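You operate a simulated robot arm through the tools that you are given. There is no shell and no other tool. Be economical: measure what you need, move in short steps, check, and stop when the job is done.

Carry out the task below with a simulated two-armed robot. There is one attempt and no reset: what you move stays moved.

Task
Take the blue-band beaker and put it on the green slab. Put the green-band beaker in the sink bowl. Fetch the clear splash ring and set it on the round plate. Take the tiny tub with a red lid and put it on top of the white block. Take the yellow jar on the bench over the lids drawer and put it away on the sample bench. Fetch the orange jar and set it on the top of the glass slab. Push the boats drawer shut. Open the bowls cupboard door. Any order will do. Set down upright: blue-band beaker, green-band beaker, yellow jar, orange jar.

Only the result counts: the job must be done as asked and must still hold three seconds after the hand-in. Knocking over, shifting, dropping, spilling or breaking anything else fails it. A push-on lid holds only when it is set on centred and level and pressed home; a screw cap is set on level and turned clockwise until tight.

Robot
Two 7-joint arms with three-finger grippers on one trunk, on a base that drives. Base frame: it is fixed to the floor where the robot stands at the start and does not move with it; the origin is under the middle of the robot, x ahead of it, y to its left, z up; the surface under the hand at the start is at about z = 0.9. Units: m, degrees, N and s.
The left shoulder is at the start at [0.03, 0.124, 1.008], the right one opposite. With the tool pointing down near the work surface each hand reaches from about 0.1 to 0.78 m from the robot's upright axis, wherever it stands, measured 20 degrees to its own side. Places, roughly: blue-band beaker (8x8x9 cm) [0.5, -0.1, 0.9]; boats drawer [-3.8, 1.2, 0.8]; bowls cupboard door [-3.2, 1.2, 0.5]; clear splash ring (6x6x3 cm) [-1.8, 1.4, 0.9]; green slab (15x15x2 cm) [-2.2, 1.5, 0.9]; green-band beaker (8x8x9 cm) [0.5, -0.2, 0.9]; orange jar [-5.5, -1.5, 1]; round plate (12x12x2 cm) [-5.3, -1.7, 0.9]; sample bench [-3.5, -1.6, 0.9]; sink bowl [-0.4, -1.6, 0.8]; tiny tub with a red lid [-2, 1.25, 0.5]; top of the glass slab (20x24 cm) [-3.78, 1.38, 0.92]; white block (8x11x4 cm) [-4.9, -1.6, 0.9]; yellow jar [-2.5, 1.25, 1]. Payload 2.2 kg a hand.
The tool frame of a hand sits at the grasp point between the pads (the TCP): z along the fingers, y along the line on which they close. The tips reach 0.028 m beyond it. The gripper opens to 0.102 m. The gripper's body begins 0.071 m behind the TCP.
Orientation is that of the tool frame in the base frame, as a unit quaternion [x, y, z, w]. With the fingers straight down and closing along the base's y, the tool's x points along the base's -x, its y along +y and its z along -z.

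Tools
- The arms move only by the tool play_rows. It takes "left_targets", "right_targets" or both (then of equal length, played together; a hand with none holds still); each is a list of rows, each an object of numbers (a shift or turn left out is 0, a gripper value left out holds the last): "claw": the finger opening in m, from 0 to 0.102; "x", "y", "z": the shift along the tool's x, y, z in m; "rx", "ry", "rz": the turn, a rotation vector about the tool's x, y, z in degrees. In form: [{"claw": .., "x": .., "y": .., "z": .., "rx": .., "ry": .., "rz": ..}, ...]. A call has 1 to 8 rows; each row shifts and turns the commanded pose from where the row before left it, along the tool's axes as they then stand. Each row takes 0.2 s and may step no farther than 0.05 m and 8.6 degrees from the row before; otherwise, or with a gripper value out of range, the whole call is refused. A pose out of reach is approached as far as the arm can. The call stops where the force on the tool passes 40 N (or 10 N more than at its start, if that is more) or the arm is blocked; 0.2 s more then pass. Each finger halts on what it meets, pressing with about 27 N; the grip force reading is that of the motor and also rises with nothing between the fingers. The clock runs only during rows and for 0.2 s after the last one: add rows that do not move to give the fingers time. It gives the time, the measured TCP pose, the force on the tool (base axes), the opening and the grip force at its end, in the units of the frame above (readings bear some noise), with the torque about the TCP (base axes, N m) and any sound that the robot's microphone picked up.
- Cameras (640 x 400 px; columns grow to the right, rows downward): "scene" is now at [0.0444, -0.0213, 1.7366]; the picture's right is [-0.18, -0.98, 0.00], its down [-0.76, 0.14, -0.63] and it looks along [0.62, -0.11, -0.78] (base axes); focal length 292 px, centre (320, 200). "left" rides on the left gripper at [0.072, 0.038, -0.086] in its tool frame; the picture's right is [-0.46, 0.89, 0.00], its down [-0.60, -0.32, -0.73] and it looks along [-0.65, -0.34, 0.68] (tool axes); focal length 256 px, centre (320, 200). "right" rides on the right gripper at [0.069, 0.044, -0.086] in its tool frame; the picture's right is [-0.53, 0.85, 0.00], its down [-0.58, -0.36, -0.73] and it looks along [-0.62, -0.39, 0.68] (tool axes); focal length 256 px, centre (320, 200). There is no depth. A picture from a camera that has moved, and an enlarged one, comes with that camera's place and axes in the base frame and with its lens. The place of the scene camera against the robot may be out by one fixed shift of up to 0.025 m in any direction.
- grab_frame(camera): a new picture of that camera. It takes no simulated time.
- lift_body(by): slides the trunk up (or, below 0, down) by that many m; the arms and the scene camera ride with it, the base frame stays. It gives what a move gives, with no picture.
- drive_base(legs): drives the robot by 1 to 6 legs, each [ahead, left, turn to the left] in m, m and degrees, along the robot's own axes; the way and the turn of a leg run together, so that a leg with both is an arc; at most 1.5 m and 180 degrees a leg. The arms and the cameras ride along, it lands a little off, and it stops where it bumps. It gives what a move gives.
- head_to(pan, tilt): turns the head with the scene camera to pan (to the left, within 143 degrees either way) and tilt (down, from -29 to 69), counted from straight ahead of the robot. It gives what a move gives.
- close_up(camera, box): a new picture of the part [left, top, right, bottom] of that camera's present view, enlarged. It takes no simulated time.
- finish_job(): hands the job in; it is judged then, once.

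Work in short steps. Places have to be worked out from the pictures, the camera data and where the tool is seen: move nearer, look again, correct. Check each grasp and each placing, and mend what went wrong. You have 207 turns and 194 pictures in all, those below and enlarged ones among them. Open the grippers and draw the arms clear of the work before you hand the job in, unless the task says otherwise; then end with one line.

The tools are called as a command line: name --argument value ..., lists and objects as JSON in quotes. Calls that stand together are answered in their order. play_rows: Moves the arms, as the interface text tells. Its arguments: {"type":"object","properties":{"left_targets":{"type":"array"},"right_targets":{"type":"array"}},"required":[]} The other tools are called the same way: lift_body (by) slides the trunk up or down; drive_base (legs) drives the base; head_to (pan, tilt) turns the head that bears the scene camera; grab_frame (camera) takes a picture; close_up (camera, box) takes an enlarged picture of a part of a camera's view; finish_job () hands the job in.

At the start:

```text
clock: 0.0
left_position: [0.481, 0.1126, 1.1171]
left_tcp_rot: [-0.001, 1.0, 0.001, 0.001]
left_force: [0.0, 0.5, 0.2]
left_moment: [0.02, -0.02, 0.03]
left_grip_width: 0.1021
left_grasp_force: 0.1
right_position: [0.4027, -0.2868, 1.1647]
right_tcp_rot: [0.0, 1.0, 0.001, 0.0]
right_force: [-0.2, 0.5, 0.3]
right_moment: [0.01, -0.06, 0.0]
right_grip_width: 0.102
right_grasp_force: 0.1
trunk travel left (down, up): [-0.25, 0.29]
robot x, y, heading: [-0.002, -0.0023, -0.2]
head pan, tilt: [-10.3, 51.0]
```

scene: 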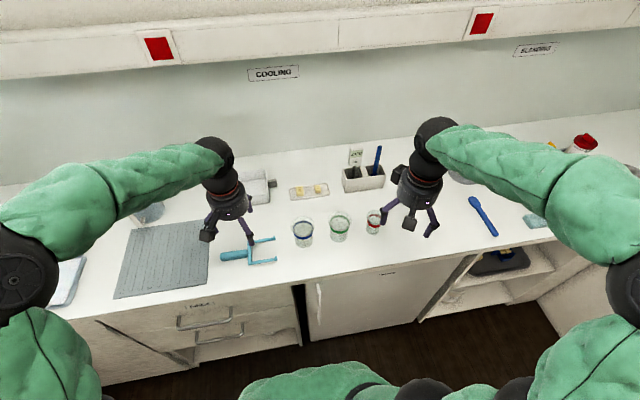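
right: 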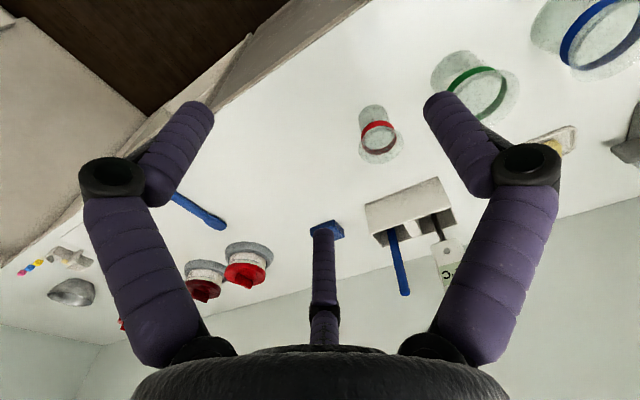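
left: 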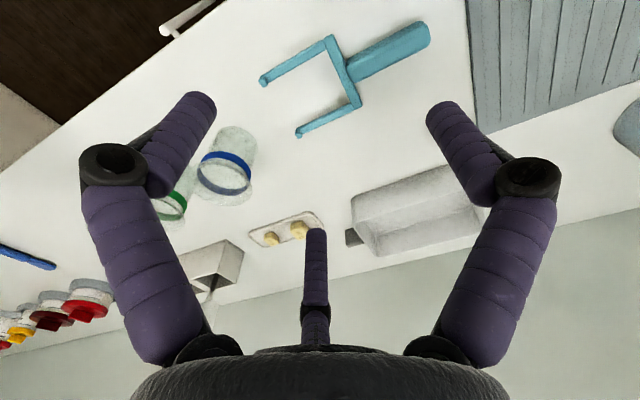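

The two beakers sit near (0.55,-0.06) and (0.55,-0.18) by the scene camera. I'll look closer at them and check their contents.

close_up --camera "scene" --box '[220, 140, 460, 290]'

close_up --camera "left" --box '[120, 80, 360, 280]'

```text
2.67 times, centred on (340, 215) of scene
camera zoom: at [0.0444, -0.0213, 1.7366], right [-0.18, -0.98, 0.0], down [-0.76, 0.14, -0.63], along [0.62, -0.11, -0.78], focal length 779 px, centre (267, 160)
```

zoom: 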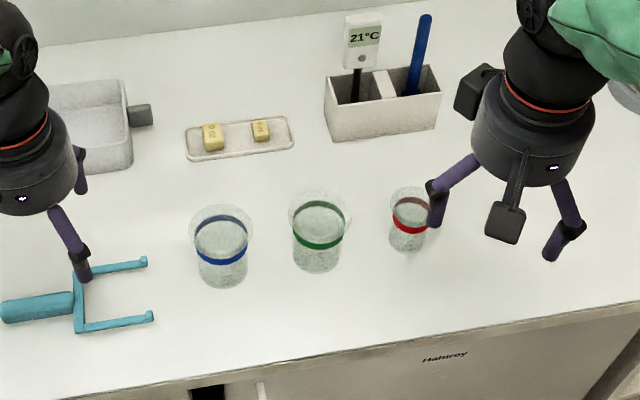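

```text
2.00 times, centred on (240, 180) of left
camera zoom: at [0.4091, 0.1513, 1.2031], right [0.46, 0.89, 0.0], down [0.6, -0.32, 0.73], along [0.65, -0.34, -0.68], focal length 512 px, centre (480, 240)
```

zoom: 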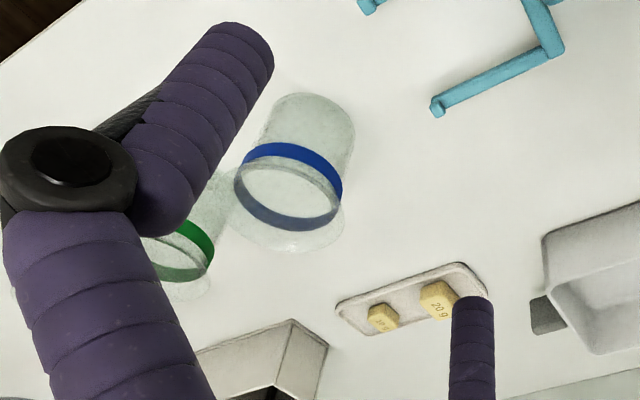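

The left camera puts the blue beaker at about (0.546,-0.058) and the green at (0.540,-0.174). I'll move the left hand over the blue one, staying high.

play_rows --left_targets '[{"claw": 0.102, "x": -0.0163, "y": -0.0427}, {"x": -0.0163, "y": -0.0427}, {"x": -0.0163, "y": -0.0427}, {"x": -0.0163, "y": -0.0427}, {"z": 0.04}, {"z": 0.02}]'

grab_frame --camera "left"

grab_frame --camera "scene"

```text
clock: 1.4
left_position: [0.5453, -0.0588, 1.0571]
left_tcp_rot: [0.0, 1.0, 0.0, -0.002]
left_force: [0.1, 0.5, 0.3]
left_moment: [0.01, -0.01, 0.0]
left_grip_width: 0.102
left_grasp_force: 0.0
right_position: [0.4015, -0.2875, 1.1643]
right_tcp_rot: [0.0, 1.0, 0.001, 0.001]
right_force: [1.2, -0.1, 0.3]
right_moment: [0.05, -0.01, -0.01]
right_grip_width: 0.102
right_grasp_force: 0.0
trunk travel left (down, up): [-0.25, 0.29]
robot x, y, heading: [0.0008, 0.0044, 0.1]
head pan, tilt: [-10.3, 51.0]
```

```text
188 pictures are left
camera left: at [0.4742, -0.0207, 1.1417], right [0.47, 0.89, 0.0], down [0.6, -0.32, 0.73], along [0.65, -0.34, -0.68], focal length 256 px, centre (320, 200)
```

left: 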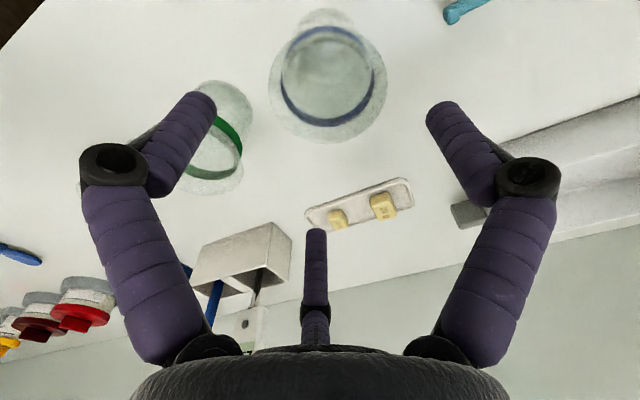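

```text
187 pictures are left
camera scene: at [0.0448, -0.0224, 1.7366], right [-0.18, -0.98, 0.0], down [-0.77, 0.14, -0.63], along [0.62, -0.11, -0.78], focal length 292 px, centre (320, 200)
```

scene: 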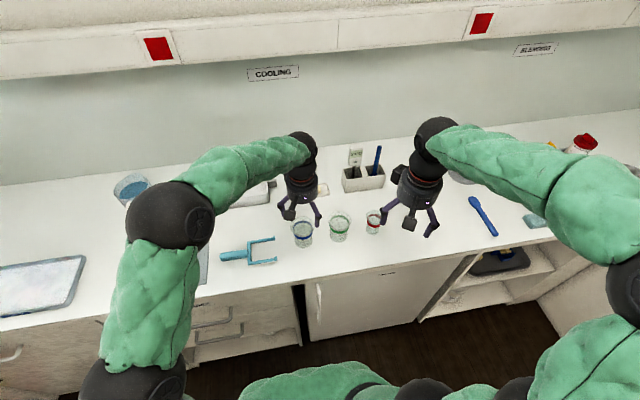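

The rim ray puts the blue beaker at about (0.537,-0.048). I'll correct the hand position, descend to z≈0.94 and close.

play_rows --left_targets '[{"x": 0.008, "y": 0.011}, {"z": 0.04}, {"z": 0.04}, {"z": 0.035}, {"claw": 0.03}, {}, {}, {}]'

grab_frame --camera "left"

```text
clock: 3.2
left_position: [0.5387, -0.0453, 0.9438]
left_tcp_rot: [0.0, 1.0, -0.001, 0.0]
left_force: [-0.5, 1.4, 3.5]
left_moment: [0.21, -0.04, 0.03]
left_grip_width: 0.0699
left_grasp_force: 27.3
right_position: [0.4016, -0.2869, 1.1648]
right_tcp_rot: [-0.001, 1.0, 0.0, 0.0]
right_force: [0.4, -0.4, -0.4]
right_moment: [0.01, -0.04, -0.01]
right_grip_width: 0.1018
right_grasp_force: 0.1
trunk travel left (down, up): [-0.25, 0.29]
robot x, y, heading: [-0.0015, -0.0026, -0.1]
head pan, tilt: [-10.3, 51.0]
```

```text
186 pictures are left
camera left: at [0.4665, -0.0072, 1.029], right [0.46, 0.89, 0.0], down [0.6, -0.32, 0.73], along [0.65, -0.34, -0.68], focal length 256 px, centre (320, 200)
```

left: 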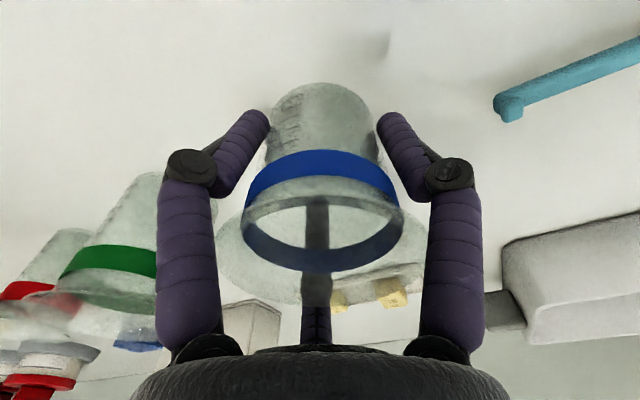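

The blue beaker is held at 0.070 width. I'll lift it and swing it to the left while the right hand goes over the green beaker.

play_rows --left_targets '[{"z": -0.04}, {"z": -0.045}, {"z": -0.045}, {"z": -0.045, "y": 0.01}, {"y": 0.04}, {"y": 0.045}, {"y": 0.045}, {"y": 0.045}]' --right_targets '[{"claw": 0.102}, {}, {}, {}, {"x": -0.0325, "y": 0.0315}, {"x": -0.0325, "y": 0.0315}, {"x": -0.0325, "y": 0.0315}, {"x": -0.0325, "y": 0.0315}]'

play_rows --right_targets '[{"z": 0.04}, {"z": 0.04}, {"z": 0.028}]'

grab_frame --camera "right"

grab_frame --camera "scene"

```text
clock: 5.0
left_position: [0.5397, 0.1377, 1.1159]
left_tcp_rot: [0.001, 1.0, -0.001, -0.001]
left_force: [0.3, 0.2, -0.4]
left_moment: [-0.06, 0.04, -0.04]
left_grip_width: 0.0688
left_grasp_force: 26.9
right_position: [0.5343, -0.1572, 1.1639]
right_tcp_rot: [0.0, 1.0, 0.0, -0.001]
right_force: [0.4, 0.4, 1.0]
right_moment: [-0.05, 0.01, 0.01]
right_grip_width: 0.1022
right_grasp_force: 0.1
trunk travel left (down, up): [-0.25, 0.29]
robot x, y, heading: [-0.0035, -0.0013, 0.0]
head pan, tilt: [-10.3, 51.0]
```

```text
clock: 5.8
left_position: [0.5396, 0.1362, 1.1182]
left_tcp_rot: [0.001, 1.0, 0.001, 0.001]
left_force: [0.7, 0.3, -1.1]
left_moment: [0.04, 0.0, 0.0]
left_grip_width: 0.0687
left_grasp_force: 26.5
right_position: [0.533, -0.1603, 1.0566]
right_tcp_rot: [0.001, 1.0, 0.0, 0.0]
right_force: [0.3, -0.2, 0.1]
right_moment: [-0.01, 0.01, -0.03]
right_grip_width: 0.1019
right_grasp_force: 0.0
trunk travel left (down, up): [-0.25, 0.29]
robot x, y, heading: [0.0029, -0.002, -0.2]
head pan, tilt: [-10.3, 51.0]
```

```text
185 pictures are left
camera right: at [0.4644, -0.1168, 1.1423], right [0.53, 0.85, 0.0], down [0.58, -0.36, 0.73], along [0.62, -0.39, -0.68], focal length 256 px, centre (320, 200)
```

right: 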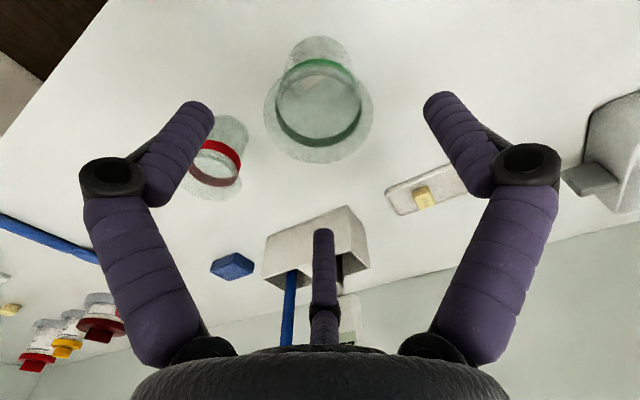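

```text
184 pictures are left
camera scene: at [0.0453, -0.021, 1.7366], right [-0.18, -0.98, 0.0], down [-0.77, 0.14, -0.63], along [0.62, -0.11, -0.78], focal length 292 px, centre (320, 200)
```

scene: 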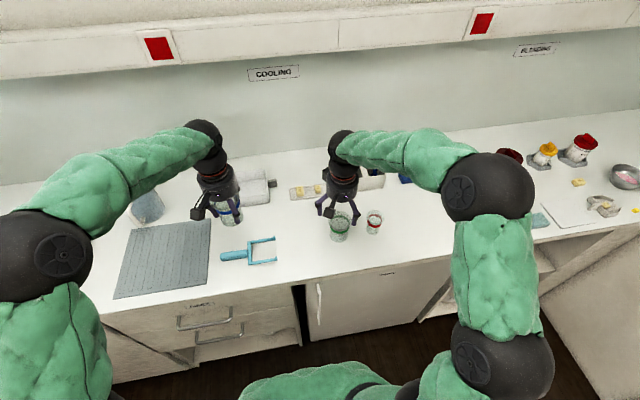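

The green beaker is centred under the right hand at about (0.531,-0.160), and the red-band beaker's edge is near y=-0.255, clear of the finger. I'll descend and grip.

play_rows --right_targets '[{"x": 0.001, "z": 0.04}, {"z": 0.04}, {"z": 0.033}, {"claw": 0.03}, {}, {}, {}]'

grab_frame --camera "right"

```text
clock: 7.4
left_position: [0.5398, 0.1367, 1.1182]
left_tcp_rot: [0.0, 1.0, 0.0, 0.0]
left_force: [-0.4, -0.1, -0.2]
left_moment: [0.03, -0.02, -0.01]
left_grip_width: 0.0684
left_grasp_force: 27.4
right_position: [0.5307, -0.1609, 0.9449]
right_tcp_rot: [-0.001, 1.0, 0.0, 0.001]
right_force: [3.4, 1.5, 10.9]
right_moment: [0.33, -0.16, -0.12]
right_grip_width: 0.0687
right_grasp_force: 27.0
trunk travel left (down, up): [-0.25, 0.29]
robot x, y, heading: [-0.0007, -0.0019, 0.1]
head pan, tilt: [-10.3, 51.0]
```

```text
183 pictures are left
camera right: at [0.4614, -0.1172, 1.0305], right [0.53, 0.85, 0.0], down [0.57, -0.37, 0.73], along [0.62, -0.39, -0.68], focal length 256 px, centre (320, 200)
```

right: 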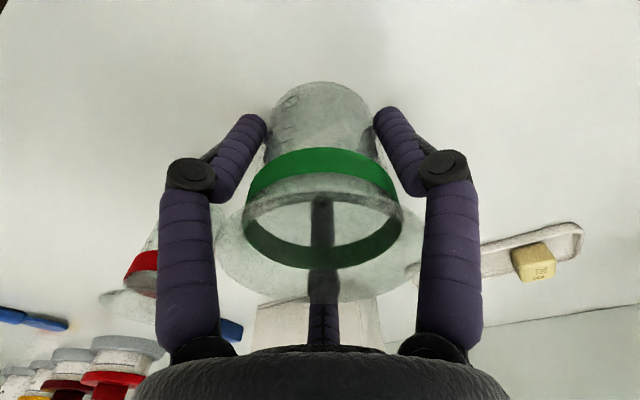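

Both beakers are gripped. I'll lift the green one and draw both hands back toward the body before driving.

play_rows --left_targets '[{}, {}, {}, {}, {"x": 0.04}, {"x": 0.045}, {"x": 0.045}, {"x": 0.045}]' --right_targets '[{"z": -0.04}, {"z": -0.045}, {"z": -0.045}, {"z": -0.045}, {"x": 0.045}, {"x": 0.045}, {"x": 0.045}, {"x": 0.03, "y": -0.03}]'

head_to --pan -95 --tilt 25

grab_frame --camera "scene"

head_to --pan -143 --tilt 20

grab_frame --camera "scene"

head_to --pan 143 --tilt 20

grab_frame --camera "scene"

```text
clock: 9.2
left_position: [0.3587, 0.1381, 1.1164]
left_tcp_rot: [-0.001, 1.0, 0.001, 0.0]
left_force: [0.1, -0.4, -0.2]
left_moment: [0.01, -0.02, 0.04]
left_grip_width: 0.0682
left_grasp_force: 26.7
right_position: [0.3662, -0.1925, 1.1188]
right_tcp_rot: [0.0, 1.0, 0.001, 0.001]
right_force: [-0.8, 0.7, -0.2]
right_moment: [0.04, -0.06, 0.02]
right_grip_width: 0.0678
right_grasp_force: 27.2
trunk travel left (down, up): [-0.25, 0.29]
robot x, y, heading: [-0.0031, -0.0009, -0.1]
head pan, tilt: [-10.3, 51.0]
```

```text
clock: 10.8
left_position: [0.3629, 0.1376, 1.1174]
left_tcp_rot: [0.0, 1.0, 0.0, 0.001]
left_force: [-0.2, 0.7, -0.6]
left_moment: [0.0, -0.01, 0.0]
left_grip_width: 0.068
left_grasp_force: 26.8
right_position: [0.3689, -0.192, 1.1199]
right_tcp_rot: [-0.001, 1.0, 0.0, 0.0]
right_force: [-0.5, -0.2, -0.6]
right_moment: [0.04, -0.02, -0.02]
right_grip_width: 0.0672
right_grasp_force: 27.6
trunk travel left (down, up): [-0.25, 0.29]
robot x, y, heading: [0.0008, -0.0008, 0.0]
head pan, tilt: [-95.0, 25.0]
```

```text
182 pictures are left
camera scene: at [-0.0384, -0.0994, 1.7755], right [-1.0, 0.09, 0.0], down [0.04, 0.42, -0.91], along [-0.08, -0.9, -0.42], focal length 292 px, centre (320, 200)
```

scene: 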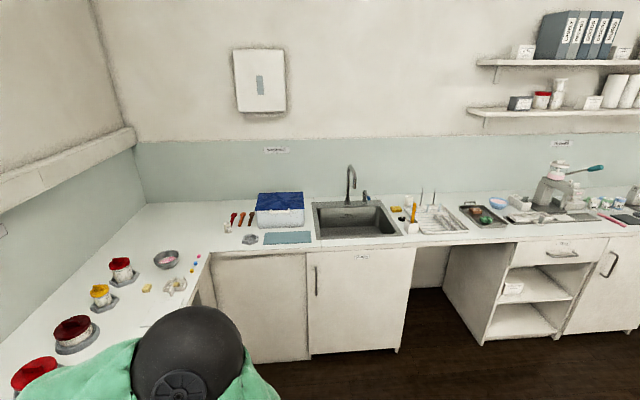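

```text
clock: 11.9
left_position: [0.3618, 0.138, 1.1164]
left_tcp_rot: [0.0, 1.0, -0.001, 0.0]
left_force: [-0.8, 0.7, -0.1]
left_moment: [-0.02, -0.01, 0.0]
left_grip_width: 0.0677
left_grasp_force: 26.2
right_position: [0.3687, -0.1923, 1.1199]
right_tcp_rot: [0.0, 1.0, 0.0, 0.0]
right_force: [0.5, -0.4, -0.5]
right_moment: [0.01, -0.02, -0.04]
right_grip_width: 0.0672
right_grasp_force: 27.3
trunk travel left (down, up): [-0.25, 0.29]
robot x, y, heading: [-0.0008, 0.0017, -0.0]
head pan, tilt: [-143.0, 20.0]
```

```text
181 pictures are left
camera scene: at [-0.1047, -0.0637, 1.7836], right [-0.6, 0.8, 0.0], down [0.27, 0.21, -0.94], along [-0.75, -0.57, -0.34], focal length 292 px, centre (320, 200)
```

scene: 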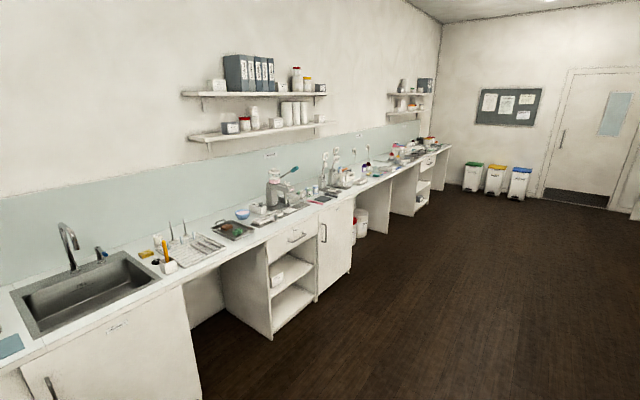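

```text
clock: 15.9
left_position: [0.3624, 0.1377, 1.1169]
left_tcp_rot: [0.0, 1.0, 0.0, 0.0]
left_force: [0.5, 0.1, -0.5]
left_moment: [-0.01, -0.04, -0.02]
left_grip_width: 0.0671
left_grasp_force: 27.4
right_position: [0.3695, -0.1911, 1.1196]
right_tcp_rot: [0.0, 1.0, 0.0, 0.0]
right_force: [-0.3, 0.5, -1.1]
right_moment: [0.01, -0.01, -0.02]
right_grip_width: 0.0666
right_grasp_force: 27.3
trunk travel left (down, up): [-0.25, 0.29]
robot x, y, heading: [-0.0012, -0.0025, -0.0]
head pan, tilt: [143.0, 20.0]
```

```text
180 pictures are left
camera scene: at [-0.1048, 0.0485, 1.7836], right [0.6, 0.8, 0.0], down [0.27, -0.21, -0.94], along [-0.75, 0.57, -0.34], focal length 292 px, centre (320, 200)
```

scene: 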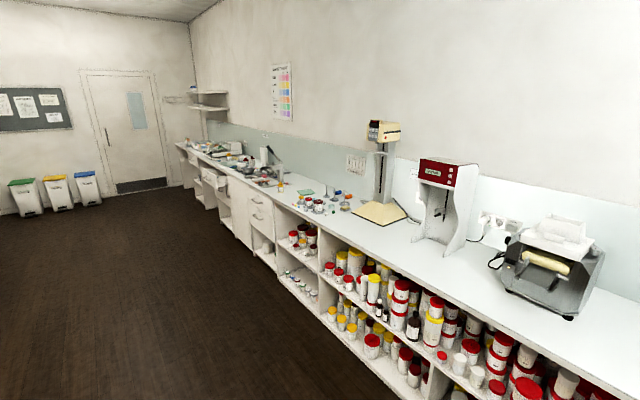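

The rooms are mapped: the sink is around x -0.13..-0.67, y -1.5..-1.85, with the right bench front near y=-1.37. The grip widths creep down slightly, so I'll check the held beakers before driving.

grab_frame --camera "right"

grab_frame --camera "left"

```text
179 pictures are left
camera right: at [0.3002, -0.1479, 1.206], right [0.53, 0.85, 0.0], down [0.58, -0.36, 0.73], along [0.62, -0.39, -0.68], focal length 256 px, centre (320, 200)
```

right: 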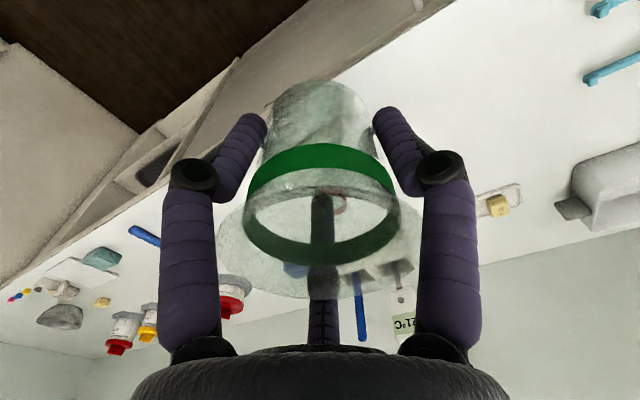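

```text
178 pictures are left
camera left: at [0.2905, 0.1765, 1.2023], right [0.46, 0.89, 0.0], down [0.6, -0.32, 0.73], along [0.65, -0.34, -0.68], focal length 256 px, centre (320, 200)
```

left: 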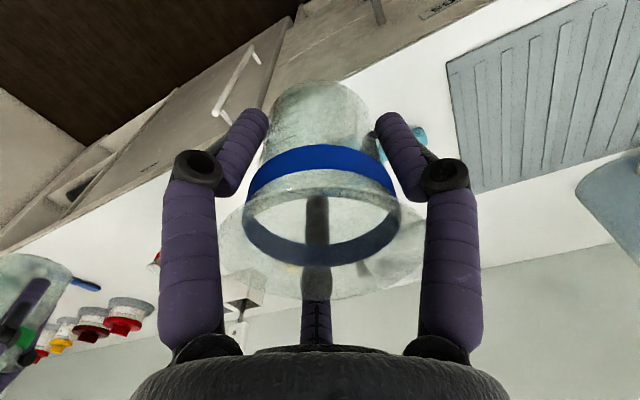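

The grips are essentially unchanged. I'll back off, turn right and approach the sink.

drive_base --legs '[[-0.25, 0, 0], [0, 0, -90], [0.88, 0.05, 0]]'

head_to --pan -10 --tilt 48

grab_frame --camera "scene"

grab_frame --camera "right"

```text
clock: 25.7
left_position: [-0.0319, -1.2411, 1.1162]
left_tcp_rot: [0.698, 0.716, 0.0, 0.0]
left_force: [0.1, -0.4, -0.7]
left_moment: [0.06, 0.03, 0.02]
left_grip_width: 0.0654
left_grasp_force: 27.0
right_position: [-0.3614, -1.2566, 1.1196]
right_tcp_rot: [0.698, 0.716, 0.0, 0.0]
right_force: [0.0, -0.4, -1.3]
right_moment: [0.02, 0.0, -0.02]
right_grip_width: 0.0651
right_grasp_force: 26.8
trunk travel left (down, up): [-0.25, 0.29]
robot x, y, heading: [-0.1793, -0.8804, -88.5]
head pan, tilt: [143.0, 20.0]
```

```text
clock: 28.1
left_position: [-0.0319, -1.241, 1.1173]
left_tcp_rot: [0.697, 0.717, 0.001, 0.0]
left_force: [-0.2, -0.8, -1.4]
left_moment: [-0.02, 0.01, 0.0]
left_grip_width: 0.0652
left_grasp_force: 26.8
right_position: [-0.3601, -1.2558, 1.1204]
right_tcp_rot: [0.698, 0.716, 0.0, 0.0]
right_force: [0.7, 0.0, -0.8]
right_moment: [-0.01, 0.04, -0.03]
right_grip_width: 0.0651
right_grasp_force: 26.9
trunk travel left (down, up): [-0.25, 0.29]
robot x, y, heading: [-0.1821, -0.8853, -88.2]
head pan, tilt: [-10.0, 48.0]
```

```text
177 pictures are left
camera scene: at [-0.1921, -0.9388, 1.7407], right [-0.99, 0.15, 0.0], down [0.11, 0.74, -0.67], along [-0.1, -0.66, -0.74], focal length 292 px, centre (320, 200)
```

scene: 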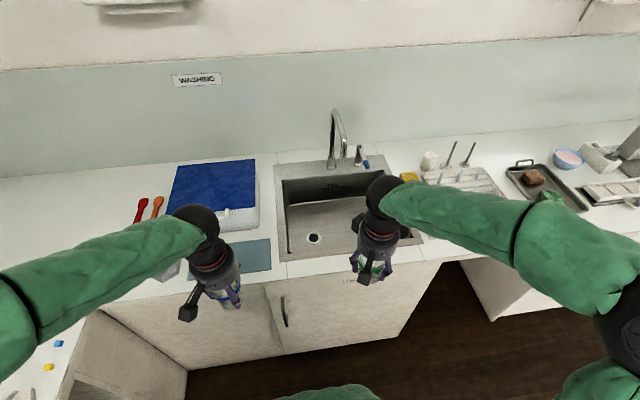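

```text
176 pictures are left
camera right: at [-0.3185, -1.1866, 1.206], right [0.86, -0.51, 0.0], down [-0.35, -0.59, 0.73], along [-0.37, -0.63, -0.68], focal length 256 px, centre (320, 200)
```

right: 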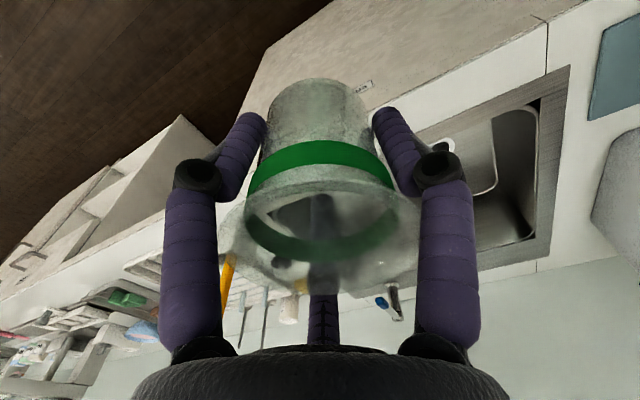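

The bowl interior spans about x -0.17..-0.60, y -1.47..-1.79. I'll drive closer and move the right hand over the bowl at about (-0.42,-1.61).

drive_base --legs '[[0.08, 0, 0]]'

play_rows --right_targets '[{"x": -0.0453, "y": -0.0117}, {"x": -0.0453, "y": -0.0117}, {"x": -0.0453, "y": -0.0117}, {"x": -0.0453, "y": -0.0117}, {"x": -0.0453, "y": -0.0117}, {"x": -0.0453, "y": -0.0117}, {"z": 0.04}]'

grab_frame --camera "right"

grab_frame --camera "scene"

```text
clock: 29.2
left_position: [-0.0285, -1.3231, 1.1166]
left_tcp_rot: [0.697, 0.717, 0.001, -0.001]
left_force: [1.0, -0.9, -1.1]
left_moment: [0.03, -0.02, -0.01]
left_grip_width: 0.0655
left_grasp_force: 27.4
right_position: [-0.3574, -1.3377, 1.1183]
right_tcp_rot: [0.697, 0.717, 0.001, 0.0]
right_force: [0.0, -0.6, -1.5]
right_moment: [0.06, 0.0, 0.02]
right_grip_width: 0.0647
right_grasp_force: 27.0
trunk travel left (down, up): [-0.25, 0.29]
robot x, y, heading: [-0.1773, -0.9639, -88.8]
head pan, tilt: [-10.0, 48.0]
```

```text
clock: 31.0
left_position: [-0.0294, -1.3156, 1.1179]
left_tcp_rot: [0.698, 0.716, -0.001, 0.002]
left_force: [0.2, 1.1, -0.3]
left_moment: [-0.05, 0.0, -0.01]
left_grip_width: 0.0652
left_grasp_force: 27.4
right_position: [-0.4252, -1.6072, 1.0943]
right_tcp_rot: [0.699, 0.715, -0.007, 0.006]
right_force: [-2.9, 24.8, 10.1]
right_moment: [-2.54, -0.87, 0.97]
right_grip_width: 0.0646
right_grasp_force: 26.6
trunk travel left (down, up): [-0.25, 0.29]
robot x, y, heading: [-0.176, -0.9635, -88.7]
head pan, tilt: [-10.0, 48.0]
stopped in row 7 (right hand): the force on the tool passed its limit at 72 N (the readings are from after the stop); the commanded pose is now the measured one
```

```text
175 pictures are left
camera right: at [-0.3829, -1.5364, 1.1777], right [0.86, -0.52, 0.01], down [-0.35, -0.57, 0.74], along [-0.38, -0.64, -0.67], focal length 256 px, centre (320, 200)
```

right: 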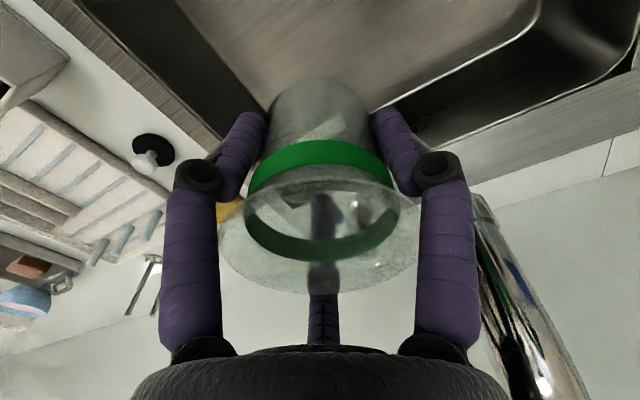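

```text
174 pictures are left
camera scene: at [-0.1899, -1.0109, 1.7408], right [-0.99, 0.15, 0.0], down [0.11, 0.73, -0.67], along [-0.1, -0.66, -0.74], focal length 292 px, centre (320, 200)
```

scene: 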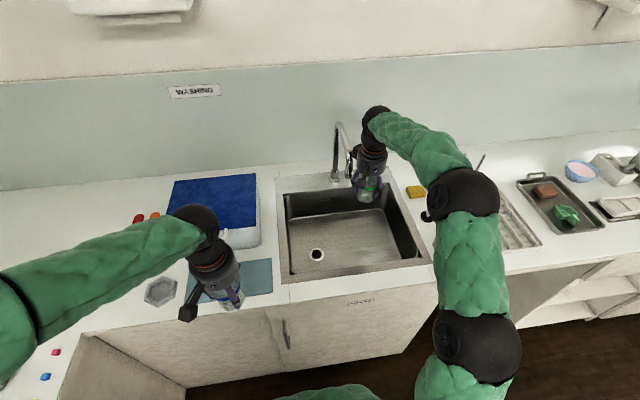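

The hand touched the tap spout at the back of the bowl. I'll back straight off and aim nearer the front right of the bowl.

play_rows --right_targets '[{"x": 0.03}, {"x": 0.03, "y": -0.02}, {"y": -0.02}, {}]'

close_up --camera "scene" --box '[250, 100, 490, 300]'

grab_frame --camera "right"

```text
clock: 32.0
left_position: [-0.0299, -1.3209, 1.1168]
left_tcp_rot: [0.698, 0.717, 0.001, 0.0]
left_force: [-0.2, -0.5, -1.5]
left_moment: [0.01, 0.0, -0.01]
left_grip_width: 0.065
left_grasp_force: 27.2
right_position: [-0.4637, -1.5525, 1.0888]
right_tcp_rot: [0.699, 0.715, -0.006, 0.004]
right_force: [0.1, -0.2, -1.0]
right_moment: [-0.04, -0.01, 0.01]
right_grip_width: 0.065
right_grasp_force: 26.5
trunk travel left (down, up): [-0.25, 0.29]
robot x, y, heading: [-0.177, -0.9646, -88.5]
head pan, tilt: [-10.0, 48.0]
```

```text
2.00 times, centred on (370, 200) of scene
camera zoom: at [-0.1897, -1.0175, 1.7408], right [-0.99, 0.15, 0.0], down [0.11, 0.73, -0.67], along [-0.1, -0.66, -0.74], focal length 584 px, centre (220, 200)
```

zoom: 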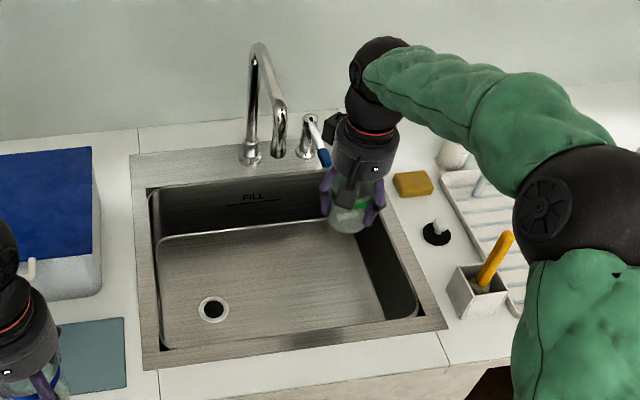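

```text
172 pictures are left
camera right: at [-0.4226, -1.4815, 1.1736], right [0.86, -0.52, 0.01], down [-0.35, -0.57, 0.74], along [-0.38, -0.64, -0.67], focal length 256 px, centre (320, 200)
```

right: 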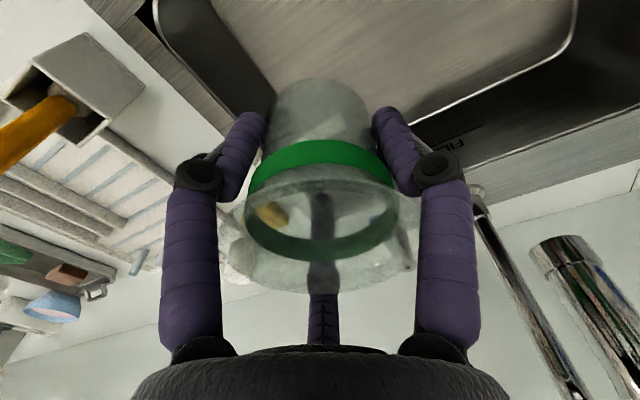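

The beaker at (-0.464,-1.553) is well inside the bowl, whose floor I estimate at z≈0.75. I'll descend in steps.

play_rows --right_targets '[{"z": 0.04}, {"z": 0.04}, {"z": 0.04}, {"z": 0.04}, {"z": 0.04}, {"z": 0.03}]'

grab_frame --camera "right"

close_up --camera "scene" --box '[250, 100, 490, 300]'

```text
clock: 33.4
left_position: [-0.0302, -1.3212, 1.1171]
left_tcp_rot: [0.697, 0.717, 0.0, -0.001]
left_force: [0.3, -0.2, -0.3]
left_moment: [0.0, 0.02, 0.0]
left_grip_width: 0.0649
left_grasp_force: 26.5
right_position: [-0.4649, -1.5589, 0.8558]
right_tcp_rot: [0.699, 0.715, -0.005, 0.005]
right_force: [-0.2, -0.1, -0.8]
right_moment: [-0.02, 0.01, -0.03]
right_grip_width: 0.0644
right_grasp_force: 27.0
trunk travel left (down, up): [-0.25, 0.29]
robot x, y, heading: [-0.1772, -0.9609, -88.3]
head pan, tilt: [-10.0, 48.0]
```

```text
171 pictures are left
camera right: at [-0.4227, -1.4867, 0.9431], right [0.86, -0.52, 0.01], down [-0.35, -0.57, 0.74], along [-0.38, -0.64, -0.67], focal length 256 px, centre (320, 200)
```

right: 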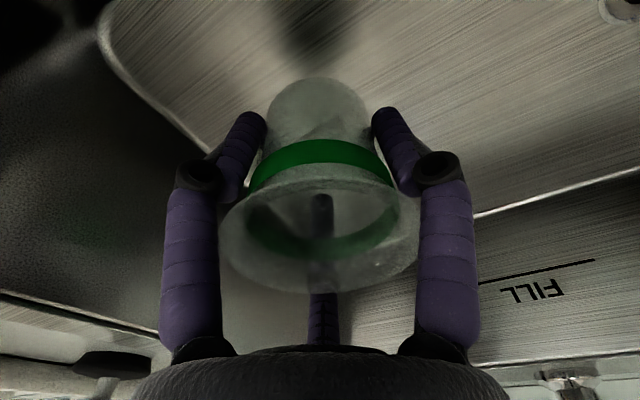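

```text
2.00 times, centred on (370, 200) of scene
camera zoom: at [-0.1903, -1.019, 1.7407], right [-0.99, 0.15, 0.0], down [0.11, 0.74, -0.67], along [-0.1, -0.66, -0.74], focal length 584 px, centre (220, 200)
```

zoom: 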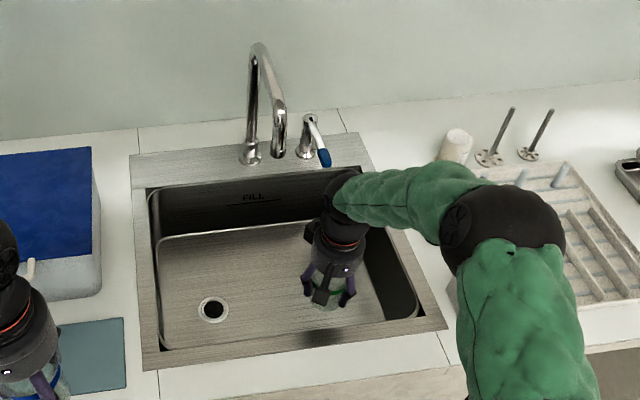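

The beaker is inside the bowl with clear space around it. I'll lower in small steps until contact.

play_rows --right_targets '[{"z": 0.02}, {"z": 0.015}, {"z": 0.01}, {"z": 0.01}]'

grab_frame --camera "right"

```text
clock: 34.4
left_position: [-0.03, -1.3207, 1.1162]
left_tcp_rot: [0.698, 0.716, 0.0, 0.0]
left_force: [-0.7, 0.0, -0.2]
left_moment: [-0.01, -0.01, 0.0]
left_grip_width: 0.0646
left_grasp_force: 27.1
right_position: [-0.4648, -1.5576, 0.8026]
right_tcp_rot: [0.699, 0.715, -0.005, 0.005]
right_force: [0.0, 0.3, -0.9]
right_moment: [0.01, 0.01, -0.02]
right_grip_width: 0.0642
right_grasp_force: 26.9
trunk travel left (down, up): [-0.25, 0.29]
robot x, y, heading: [-0.1789, -0.9617, -88.6]
head pan, tilt: [-10.0, 48.0]
```

```text
169 pictures are left
camera right: at [-0.4228, -1.4873, 0.8875], right [0.86, -0.52, 0.01], down [-0.35, -0.57, 0.74], along [-0.38, -0.64, -0.67], focal length 256 px, centre (320, 200)
```

right: 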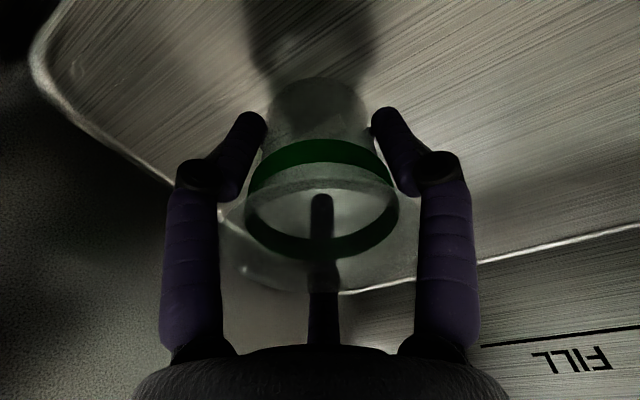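

Shadow shows the beaker nearing the floor; still no contact. I'll continue in 8 mm steps.

play_rows --right_targets '[{"z": 0.008}, {"z": 0.006}, {"z": 0.006}, {}]'

grab_frame --camera "right"

```text
clock: 35.0
left_position: [-0.0284, -1.3198, 1.1165]
left_tcp_rot: [0.697, 0.717, 0.0, -0.001]
left_force: [-0.4, 0.0, 0.1]
left_moment: [0.02, -0.03, 0.02]
left_grip_width: 0.0646
left_grasp_force: 27.3
right_position: [-0.4696, -1.5639, 0.7994]
right_tcp_rot: [0.7, 0.714, -0.012, 0.009]
right_force: [1.8, 5.5, 20.3]
right_moment: [0.22, -0.57, 0.1]
right_grip_width: 0.0652
right_grasp_force: 27.4
trunk travel left (down, up): [-0.25, 0.29]
robot x, y, heading: [-0.1771, -0.9621, -88.5]
head pan, tilt: [-10.0, 48.0]
stopped in row 3 (right hand): the force on the tool passed its limit at 42 N (the readings are from after the stop); the commanded pose is now the measured one
```

```text
168 pictures are left
camera right: at [-0.4258, -1.4918, 0.8829], right [0.85, -0.52, 0.01], down [-0.35, -0.56, 0.75], along [-0.38, -0.64, -0.66], focal length 256 px, centre (320, 200)
```

right: 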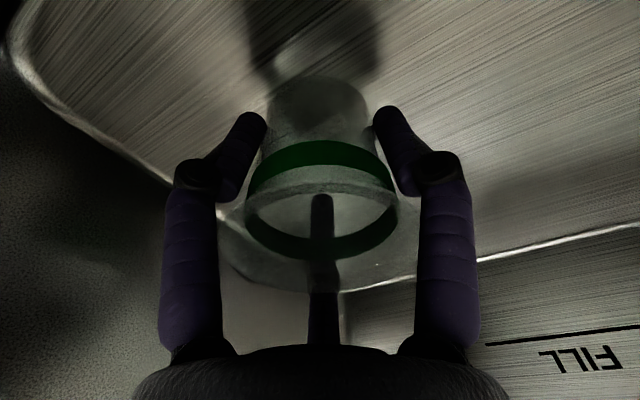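

Contact at z≈0.80, matching the floor at 0.755. I'll open and look.

play_rows --right_targets '[{"z": -0.003}, {"claw": 0.075}, {"claw": 0.1}, {}, {}]'

grab_frame --camera "right"

```text
clock: 36.2
left_position: [-0.0296, -1.3211, 1.1175]
left_tcp_rot: [0.697, 0.717, 0.0, 0.0]
left_force: [-0.3, 0.2, -0.5]
left_moment: [-0.02, -0.01, -0.01]
left_grip_width: 0.0646
left_grasp_force: 27.1
right_position: [-0.4678, -1.562, 0.7984]
right_tcp_rot: [0.701, 0.713, -0.01, 0.007]
right_force: [0.9, 0.0, -0.4]
right_moment: [0.01, 0.02, 0.0]
right_grip_width: 0.1001
right_grasp_force: 0.0
trunk travel left (down, up): [-0.25, 0.29]
robot x, y, heading: [-0.1723, -0.9613, -88.4]
head pan, tilt: [-10.0, 48.0]
```

```text
167 pictures are left
camera right: at [-0.425, -1.4903, 0.8827], right [0.86, -0.52, 0.01], down [-0.35, -0.57, 0.75], along [-0.38, -0.64, -0.67], focal length 256 px, centre (320, 200)
```

right: 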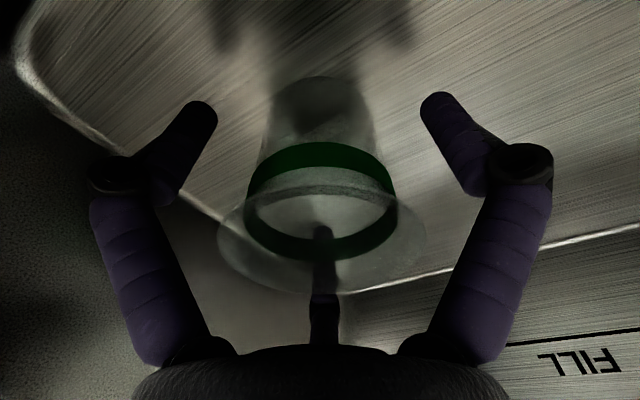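

The beaker stands free. I'll raise the hand straight up and retract it toward the body.

play_rows --right_targets '[{"z": -0.03}, {"z": -0.045}, {"z": -0.045}, {"z": -0.045}, {"z": -0.045}, {"z": -0.045}, {"z": -0.045}, {"x": 0.045}]'

play_rows --right_targets '[{"x": 0.045}, {"x": 0.045}, {"x": 0.045}, {"x": 0.045}, {"x": 0.02, "y": 0.03}, {"y": 0.04}]'

grab_frame --camera "scene"

```text
clock: 38.0
left_position: [-0.0287, -1.3184, 1.1181]
left_tcp_rot: [0.698, 0.716, -0.001, 0.0]
left_force: [-0.2, 0.4, -1.0]
left_moment: [-0.04, -0.02, 0.01]
left_grip_width: 0.0647
left_grasp_force: 27.2
right_position: [-0.4667, -1.5057, 1.0986]
right_tcp_rot: [0.701, 0.713, -0.009, 0.008]
right_force: [0.3, 0.2, -0.9]
right_moment: [-0.09, 0.0, 0.04]
right_grip_width: 0.0998
right_grasp_force: 0.1
trunk travel left (down, up): [-0.25, 0.29]
robot x, y, heading: [-0.1757, -0.9629, -88.4]
head pan, tilt: [-10.0, 48.0]
```

```text
clock: 39.4
left_position: [-0.0293, -1.3218, 1.1164]
left_tcp_rot: [0.698, 0.716, 0.0, 0.0]
left_force: [1.0, -0.7, 0.2]
left_moment: [0.0, 0.01, 0.02]
left_grip_width: 0.0643
left_grasp_force: 27.0
right_position: [-0.4006, -1.3081, 1.0937]
right_tcp_rot: [0.7, 0.714, -0.01, 0.006]
right_force: [0.6, -0.4, -0.3]
right_moment: [-0.03, -0.05, 0.01]
right_grip_width: 0.1003
right_grasp_force: 0.0
trunk travel left (down, up): [-0.25, 0.29]
robot x, y, heading: [-0.1788, -0.9618, -88.5]
head pan, tilt: [-10.0, 48.0]
```

```text
166 pictures are left
camera scene: at [-0.1892, -1.0186, 1.7407], right [-0.99, 0.15, 0.0], down [0.11, 0.74, -0.67], along [-0.1, -0.66, -0.74], focal length 292 px, centre (320, 200)
```

scene: 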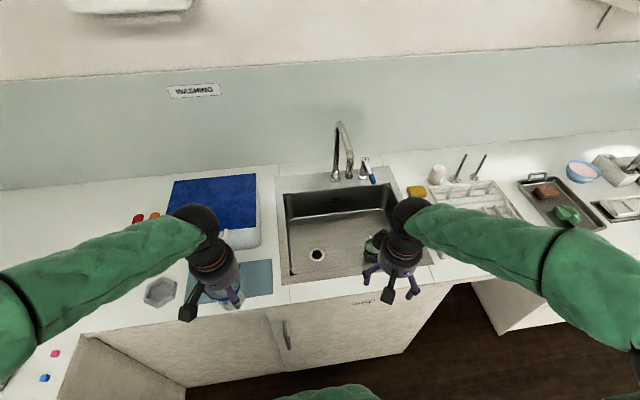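

The green beaker stands upright in the sink. Now I'll drive to the far bench with the blue beaker, toward the green slab, facing +y.

drive_base --legs '[[-0.45, 0, 0], [0, 0, -91.5], [1.5, 0, 0], [0.27, 0, 0], [0, 0, -90], [0.95, 0, 0]]'

head_to --pan 0 --tilt 40

grab_frame --camera "scene"

grab_frame --camera "left"

```text
clock: 63.0
left_position: [-2.225, 0.6958, 1.118]
left_tcp_rot: [0.733, -0.68, 0.0, 0.0]
left_force: [-0.5, 0.1, -1.4]
left_moment: [-0.03, 0.03, 0.01]
left_grip_width: 0.0624
left_grasp_force: 26.9
right_position: [-1.8538, 0.7015, 1.0942]
right_tcp_rot: [0.73, -0.684, -0.007, -0.01]
right_force: [0.0, -0.2, -0.2]
right_moment: [0.0, 0.01, -0.03]
right_grip_width: 0.1002
right_grasp_force: 0.0
trunk travel left (down, up): [-0.25, 0.29]
robot x, y, heading: [-2.0623, 0.3444, 94.5]
head pan, tilt: [-10.0, 48.0]
```

```text
clock: 63.8
left_position: [-2.2247, 0.6956, 1.1175]
left_tcp_rot: [0.733, -0.681, 0.0, 0.0]
left_force: [-0.8, 0.6, -0.6]
left_moment: [0.04, -0.04, 0.0]
left_grip_width: 0.0626
left_grasp_force: 27.2
right_position: [-1.8522, 0.7006, 1.0934]
right_tcp_rot: [0.73, -0.683, -0.007, -0.01]
right_force: [0.4, 1.3, -1.0]
right_moment: [-0.01, 0.04, 0.0]
right_grip_width: 0.0999
right_grasp_force: 0.0
trunk travel left (down, up): [-0.25, 0.29]
robot x, y, heading: [-2.0593, 0.347, 94.4]
head pan, tilt: [0.0, 40.0]
```

```text
165 pictures are left
camera scene: at [-2.0661, 0.3919, 1.7522], right [1.0, 0.07, 0.0], down [0.05, -0.64, -0.77], along [-0.06, 0.76, -0.64], focal length 292 px, centre (320, 200)
```

scene: 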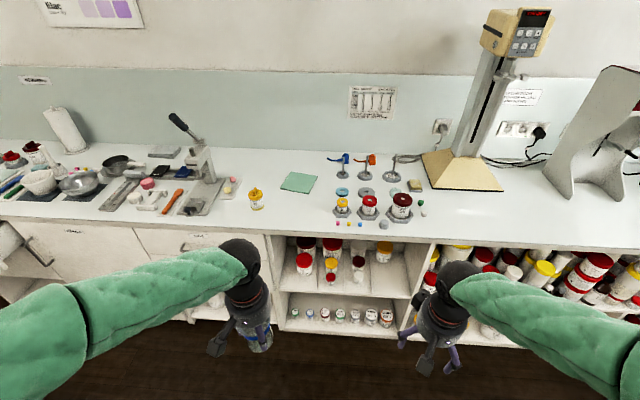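

```text
164 pictures are left
camera left: at [-2.2577, 0.6213, 1.2025], right [-0.92, 0.4, 0.0], down [0.27, 0.63, 0.73], along [0.29, 0.67, -0.68], focal length 256 px, centre (320, 200)
```

left: 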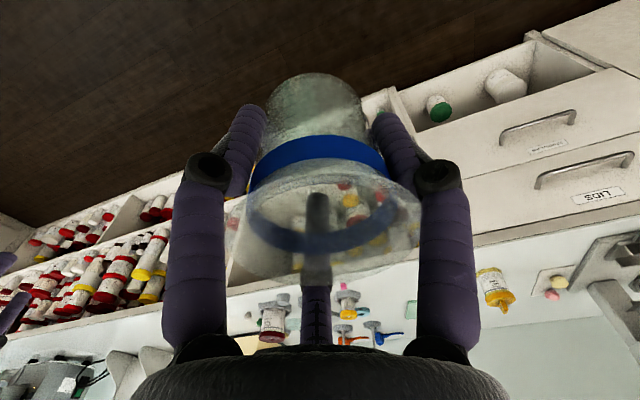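

The slab is at about (-2.256,1.509) and the bench front at y≈1.18. I'll straighten up and drive closer.

drive_base --legs '[[0, 0, -4.4], [0.43, -0.03, 0]]'

head_to --pan 5 --tilt 50

grab_frame --camera "scene"

```text
clock: 66.8
left_position: [-2.1616, 1.1356, 1.1159]
left_tcp_rot: [-0.703, 0.712, -0.001, -0.001]
left_force: [-0.9, 0.6, -0.4]
left_moment: [-0.04, -0.02, -0.02]
left_grip_width: 0.0622
left_grasp_force: 27.8
right_position: [-1.7903, 1.108, 1.0934]
right_tcp_rot: [-0.7, 0.714, 0.006, 0.01]
right_force: [-1.1, 0.7, -0.3]
right_moment: [-0.02, 0.01, 0.0]
right_grip_width: 0.1
right_grasp_force: 0.0
trunk travel left (down, up): [-0.25, 0.29]
robot x, y, heading: [-2.0288, 0.7689, 89.1]
head pan, tilt: [0.0, 40.0]
```

```text
clock: 67.6
left_position: [-2.1612, 1.1331, 1.1168]
left_tcp_rot: [-0.703, 0.711, 0.0, 0.0]
left_force: [-0.7, -0.2, -1.0]
left_moment: [-0.01, -0.02, 0.03]
left_grip_width: 0.0619
left_grasp_force: 26.9
right_position: [-1.7911, 1.1063, 1.0937]
right_tcp_rot: [-0.7, 0.714, 0.007, 0.01]
right_force: [-0.5, 0.2, -0.1]
right_moment: [0.01, 0.0, 0.01]
right_grip_width: 0.0999
right_grasp_force: 0.0
trunk travel left (down, up): [-0.25, 0.29]
robot x, y, heading: [-2.0269, 0.7679, 89.2]
head pan, tilt: [5.0, 50.0]
```

```text
163 pictures are left
camera scene: at [-2.0345, 0.8097, 1.7381], right [1.0, 0.07, 0.0], down [0.06, -0.76, -0.64], along [-0.05, 0.64, -0.77], focal length 292 px, centre (320, 200)
```

scene: 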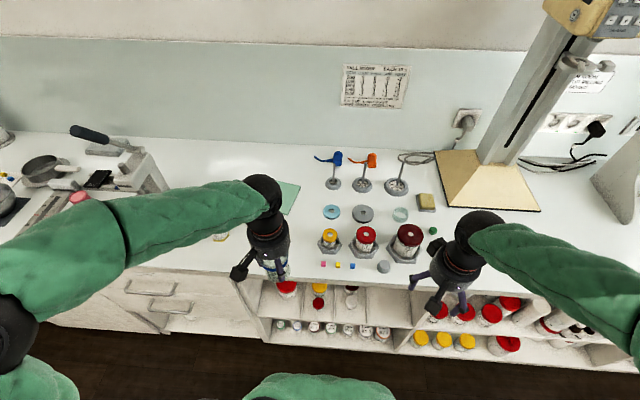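

I judge the slab centre at about (-2.262,1.486) after correcting the camera bias. I'll carry the beaker over it at height.

play_rows --left_targets '[{"x": -0.043, "y": 0.0133}, {"x": -0.043, "y": 0.0133}, {"x": -0.043, "y": 0.0133}, {"x": -0.043, "y": 0.0133}, {"x": -0.043, "y": 0.0133}, {"x": -0.043, "y": 0.0133}, {"x": -0.043, "y": 0.0133}, {"x": -0.043, "y": 0.0133}]'

grab_frame --camera "left"

grab_frame --camera "scene"

```text
clock: 69.4
left_position: [-2.2637, 1.4816, 1.1169]
left_tcp_rot: [-0.703, 0.711, -0.001, -0.001]
left_force: [0.1, 0.2, -0.5]
left_moment: [-0.06, -0.01, -0.01]
left_grip_width: 0.0623
left_grasp_force: 26.9
right_position: [-1.7902, 1.1087, 1.0922]
right_tcp_rot: [-0.7, 0.714, 0.005, 0.01]
right_force: [0.6, 0.4, 0.5]
right_moment: [-0.01, -0.01, 0.01]
right_grip_width: 0.1002
right_grasp_force: 0.0
trunk travel left (down, up): [-0.25, 0.29]
robot x, y, heading: [-2.0278, 0.7681, 89.4]
head pan, tilt: [5.0, 50.0]
```

```text
162 pictures are left
camera left: at [-2.3028, 1.4105, 1.202], right [-0.88, 0.48, 0.0], down [0.32, 0.6, 0.73], along [0.35, 0.64, -0.68], focal length 256 px, centre (320, 200)
```

left: 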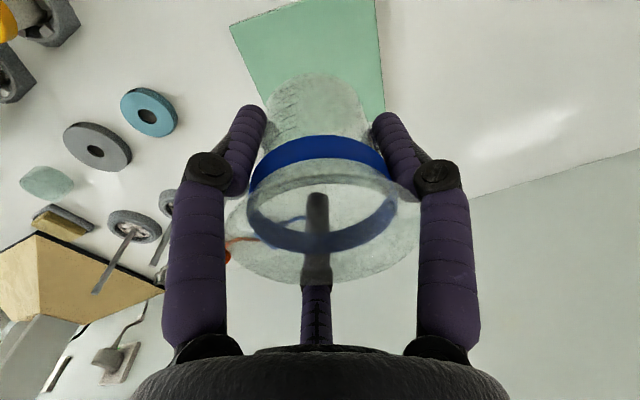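

```text
161 pictures are left
camera scene: at [-2.0347, 0.8128, 1.7379], right [1.0, 0.08, 0.0], down [0.06, -0.77, -0.64], along [-0.05, 0.64, -0.77], focal length 292 px, centre (320, 200)
```

scene: 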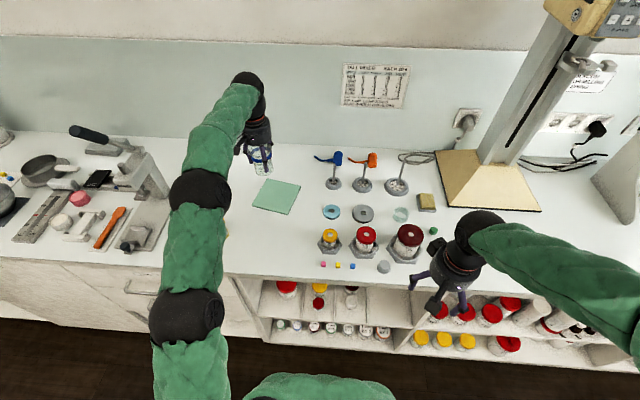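

Both cameras agree the slab centre is at about (-2.247,1.503). I'll adjust by 1.5 cm and descend.

play_rows --left_targets '[{"x": -0.016, "y": -0.014}, {"z": 0.04}, {"z": 0.04}, {"z": 0.04}, {"z": 0.01}, {}]'

grab_frame --camera "left"

```text
clock: 70.8
left_position: [-2.2502, 1.4956, 0.987]
left_tcp_rot: [-0.703, 0.712, 0.0, 0.0]
left_force: [0.1, -0.4, -1.0]
left_moment: [0.0, -0.02, 0.01]
left_grip_width: 0.0621
left_grasp_force: 27.1
right_position: [-1.7903, 1.1071, 1.0939]
right_tcp_rot: [-0.7, 0.714, 0.007, 0.01]
right_force: [-0.3, 0.4, 0.0]
right_moment: [0.0, 0.01, -0.03]
right_grip_width: 0.0999
right_grasp_force: 0.1
trunk travel left (down, up): [-0.25, 0.29]
robot x, y, heading: [-2.0285, 0.7706, 89.3]
head pan, tilt: [5.0, 50.0]
```

```text
160 pictures are left
camera left: at [-2.2884, 1.4238, 1.0728], right [-0.88, 0.48, 0.0], down [0.32, 0.6, 0.73], along [0.35, 0.64, -0.68], focal length 256 px, centre (320, 200)
```

left: 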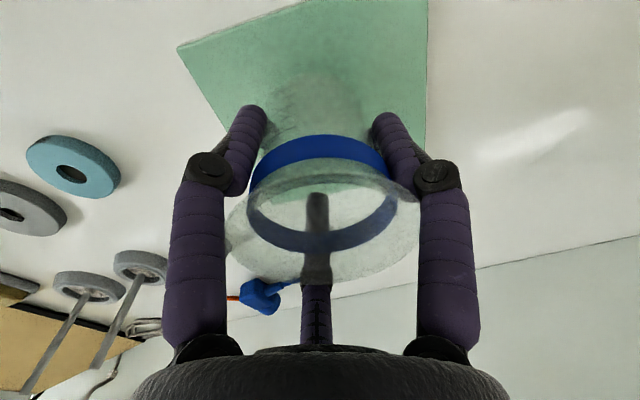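

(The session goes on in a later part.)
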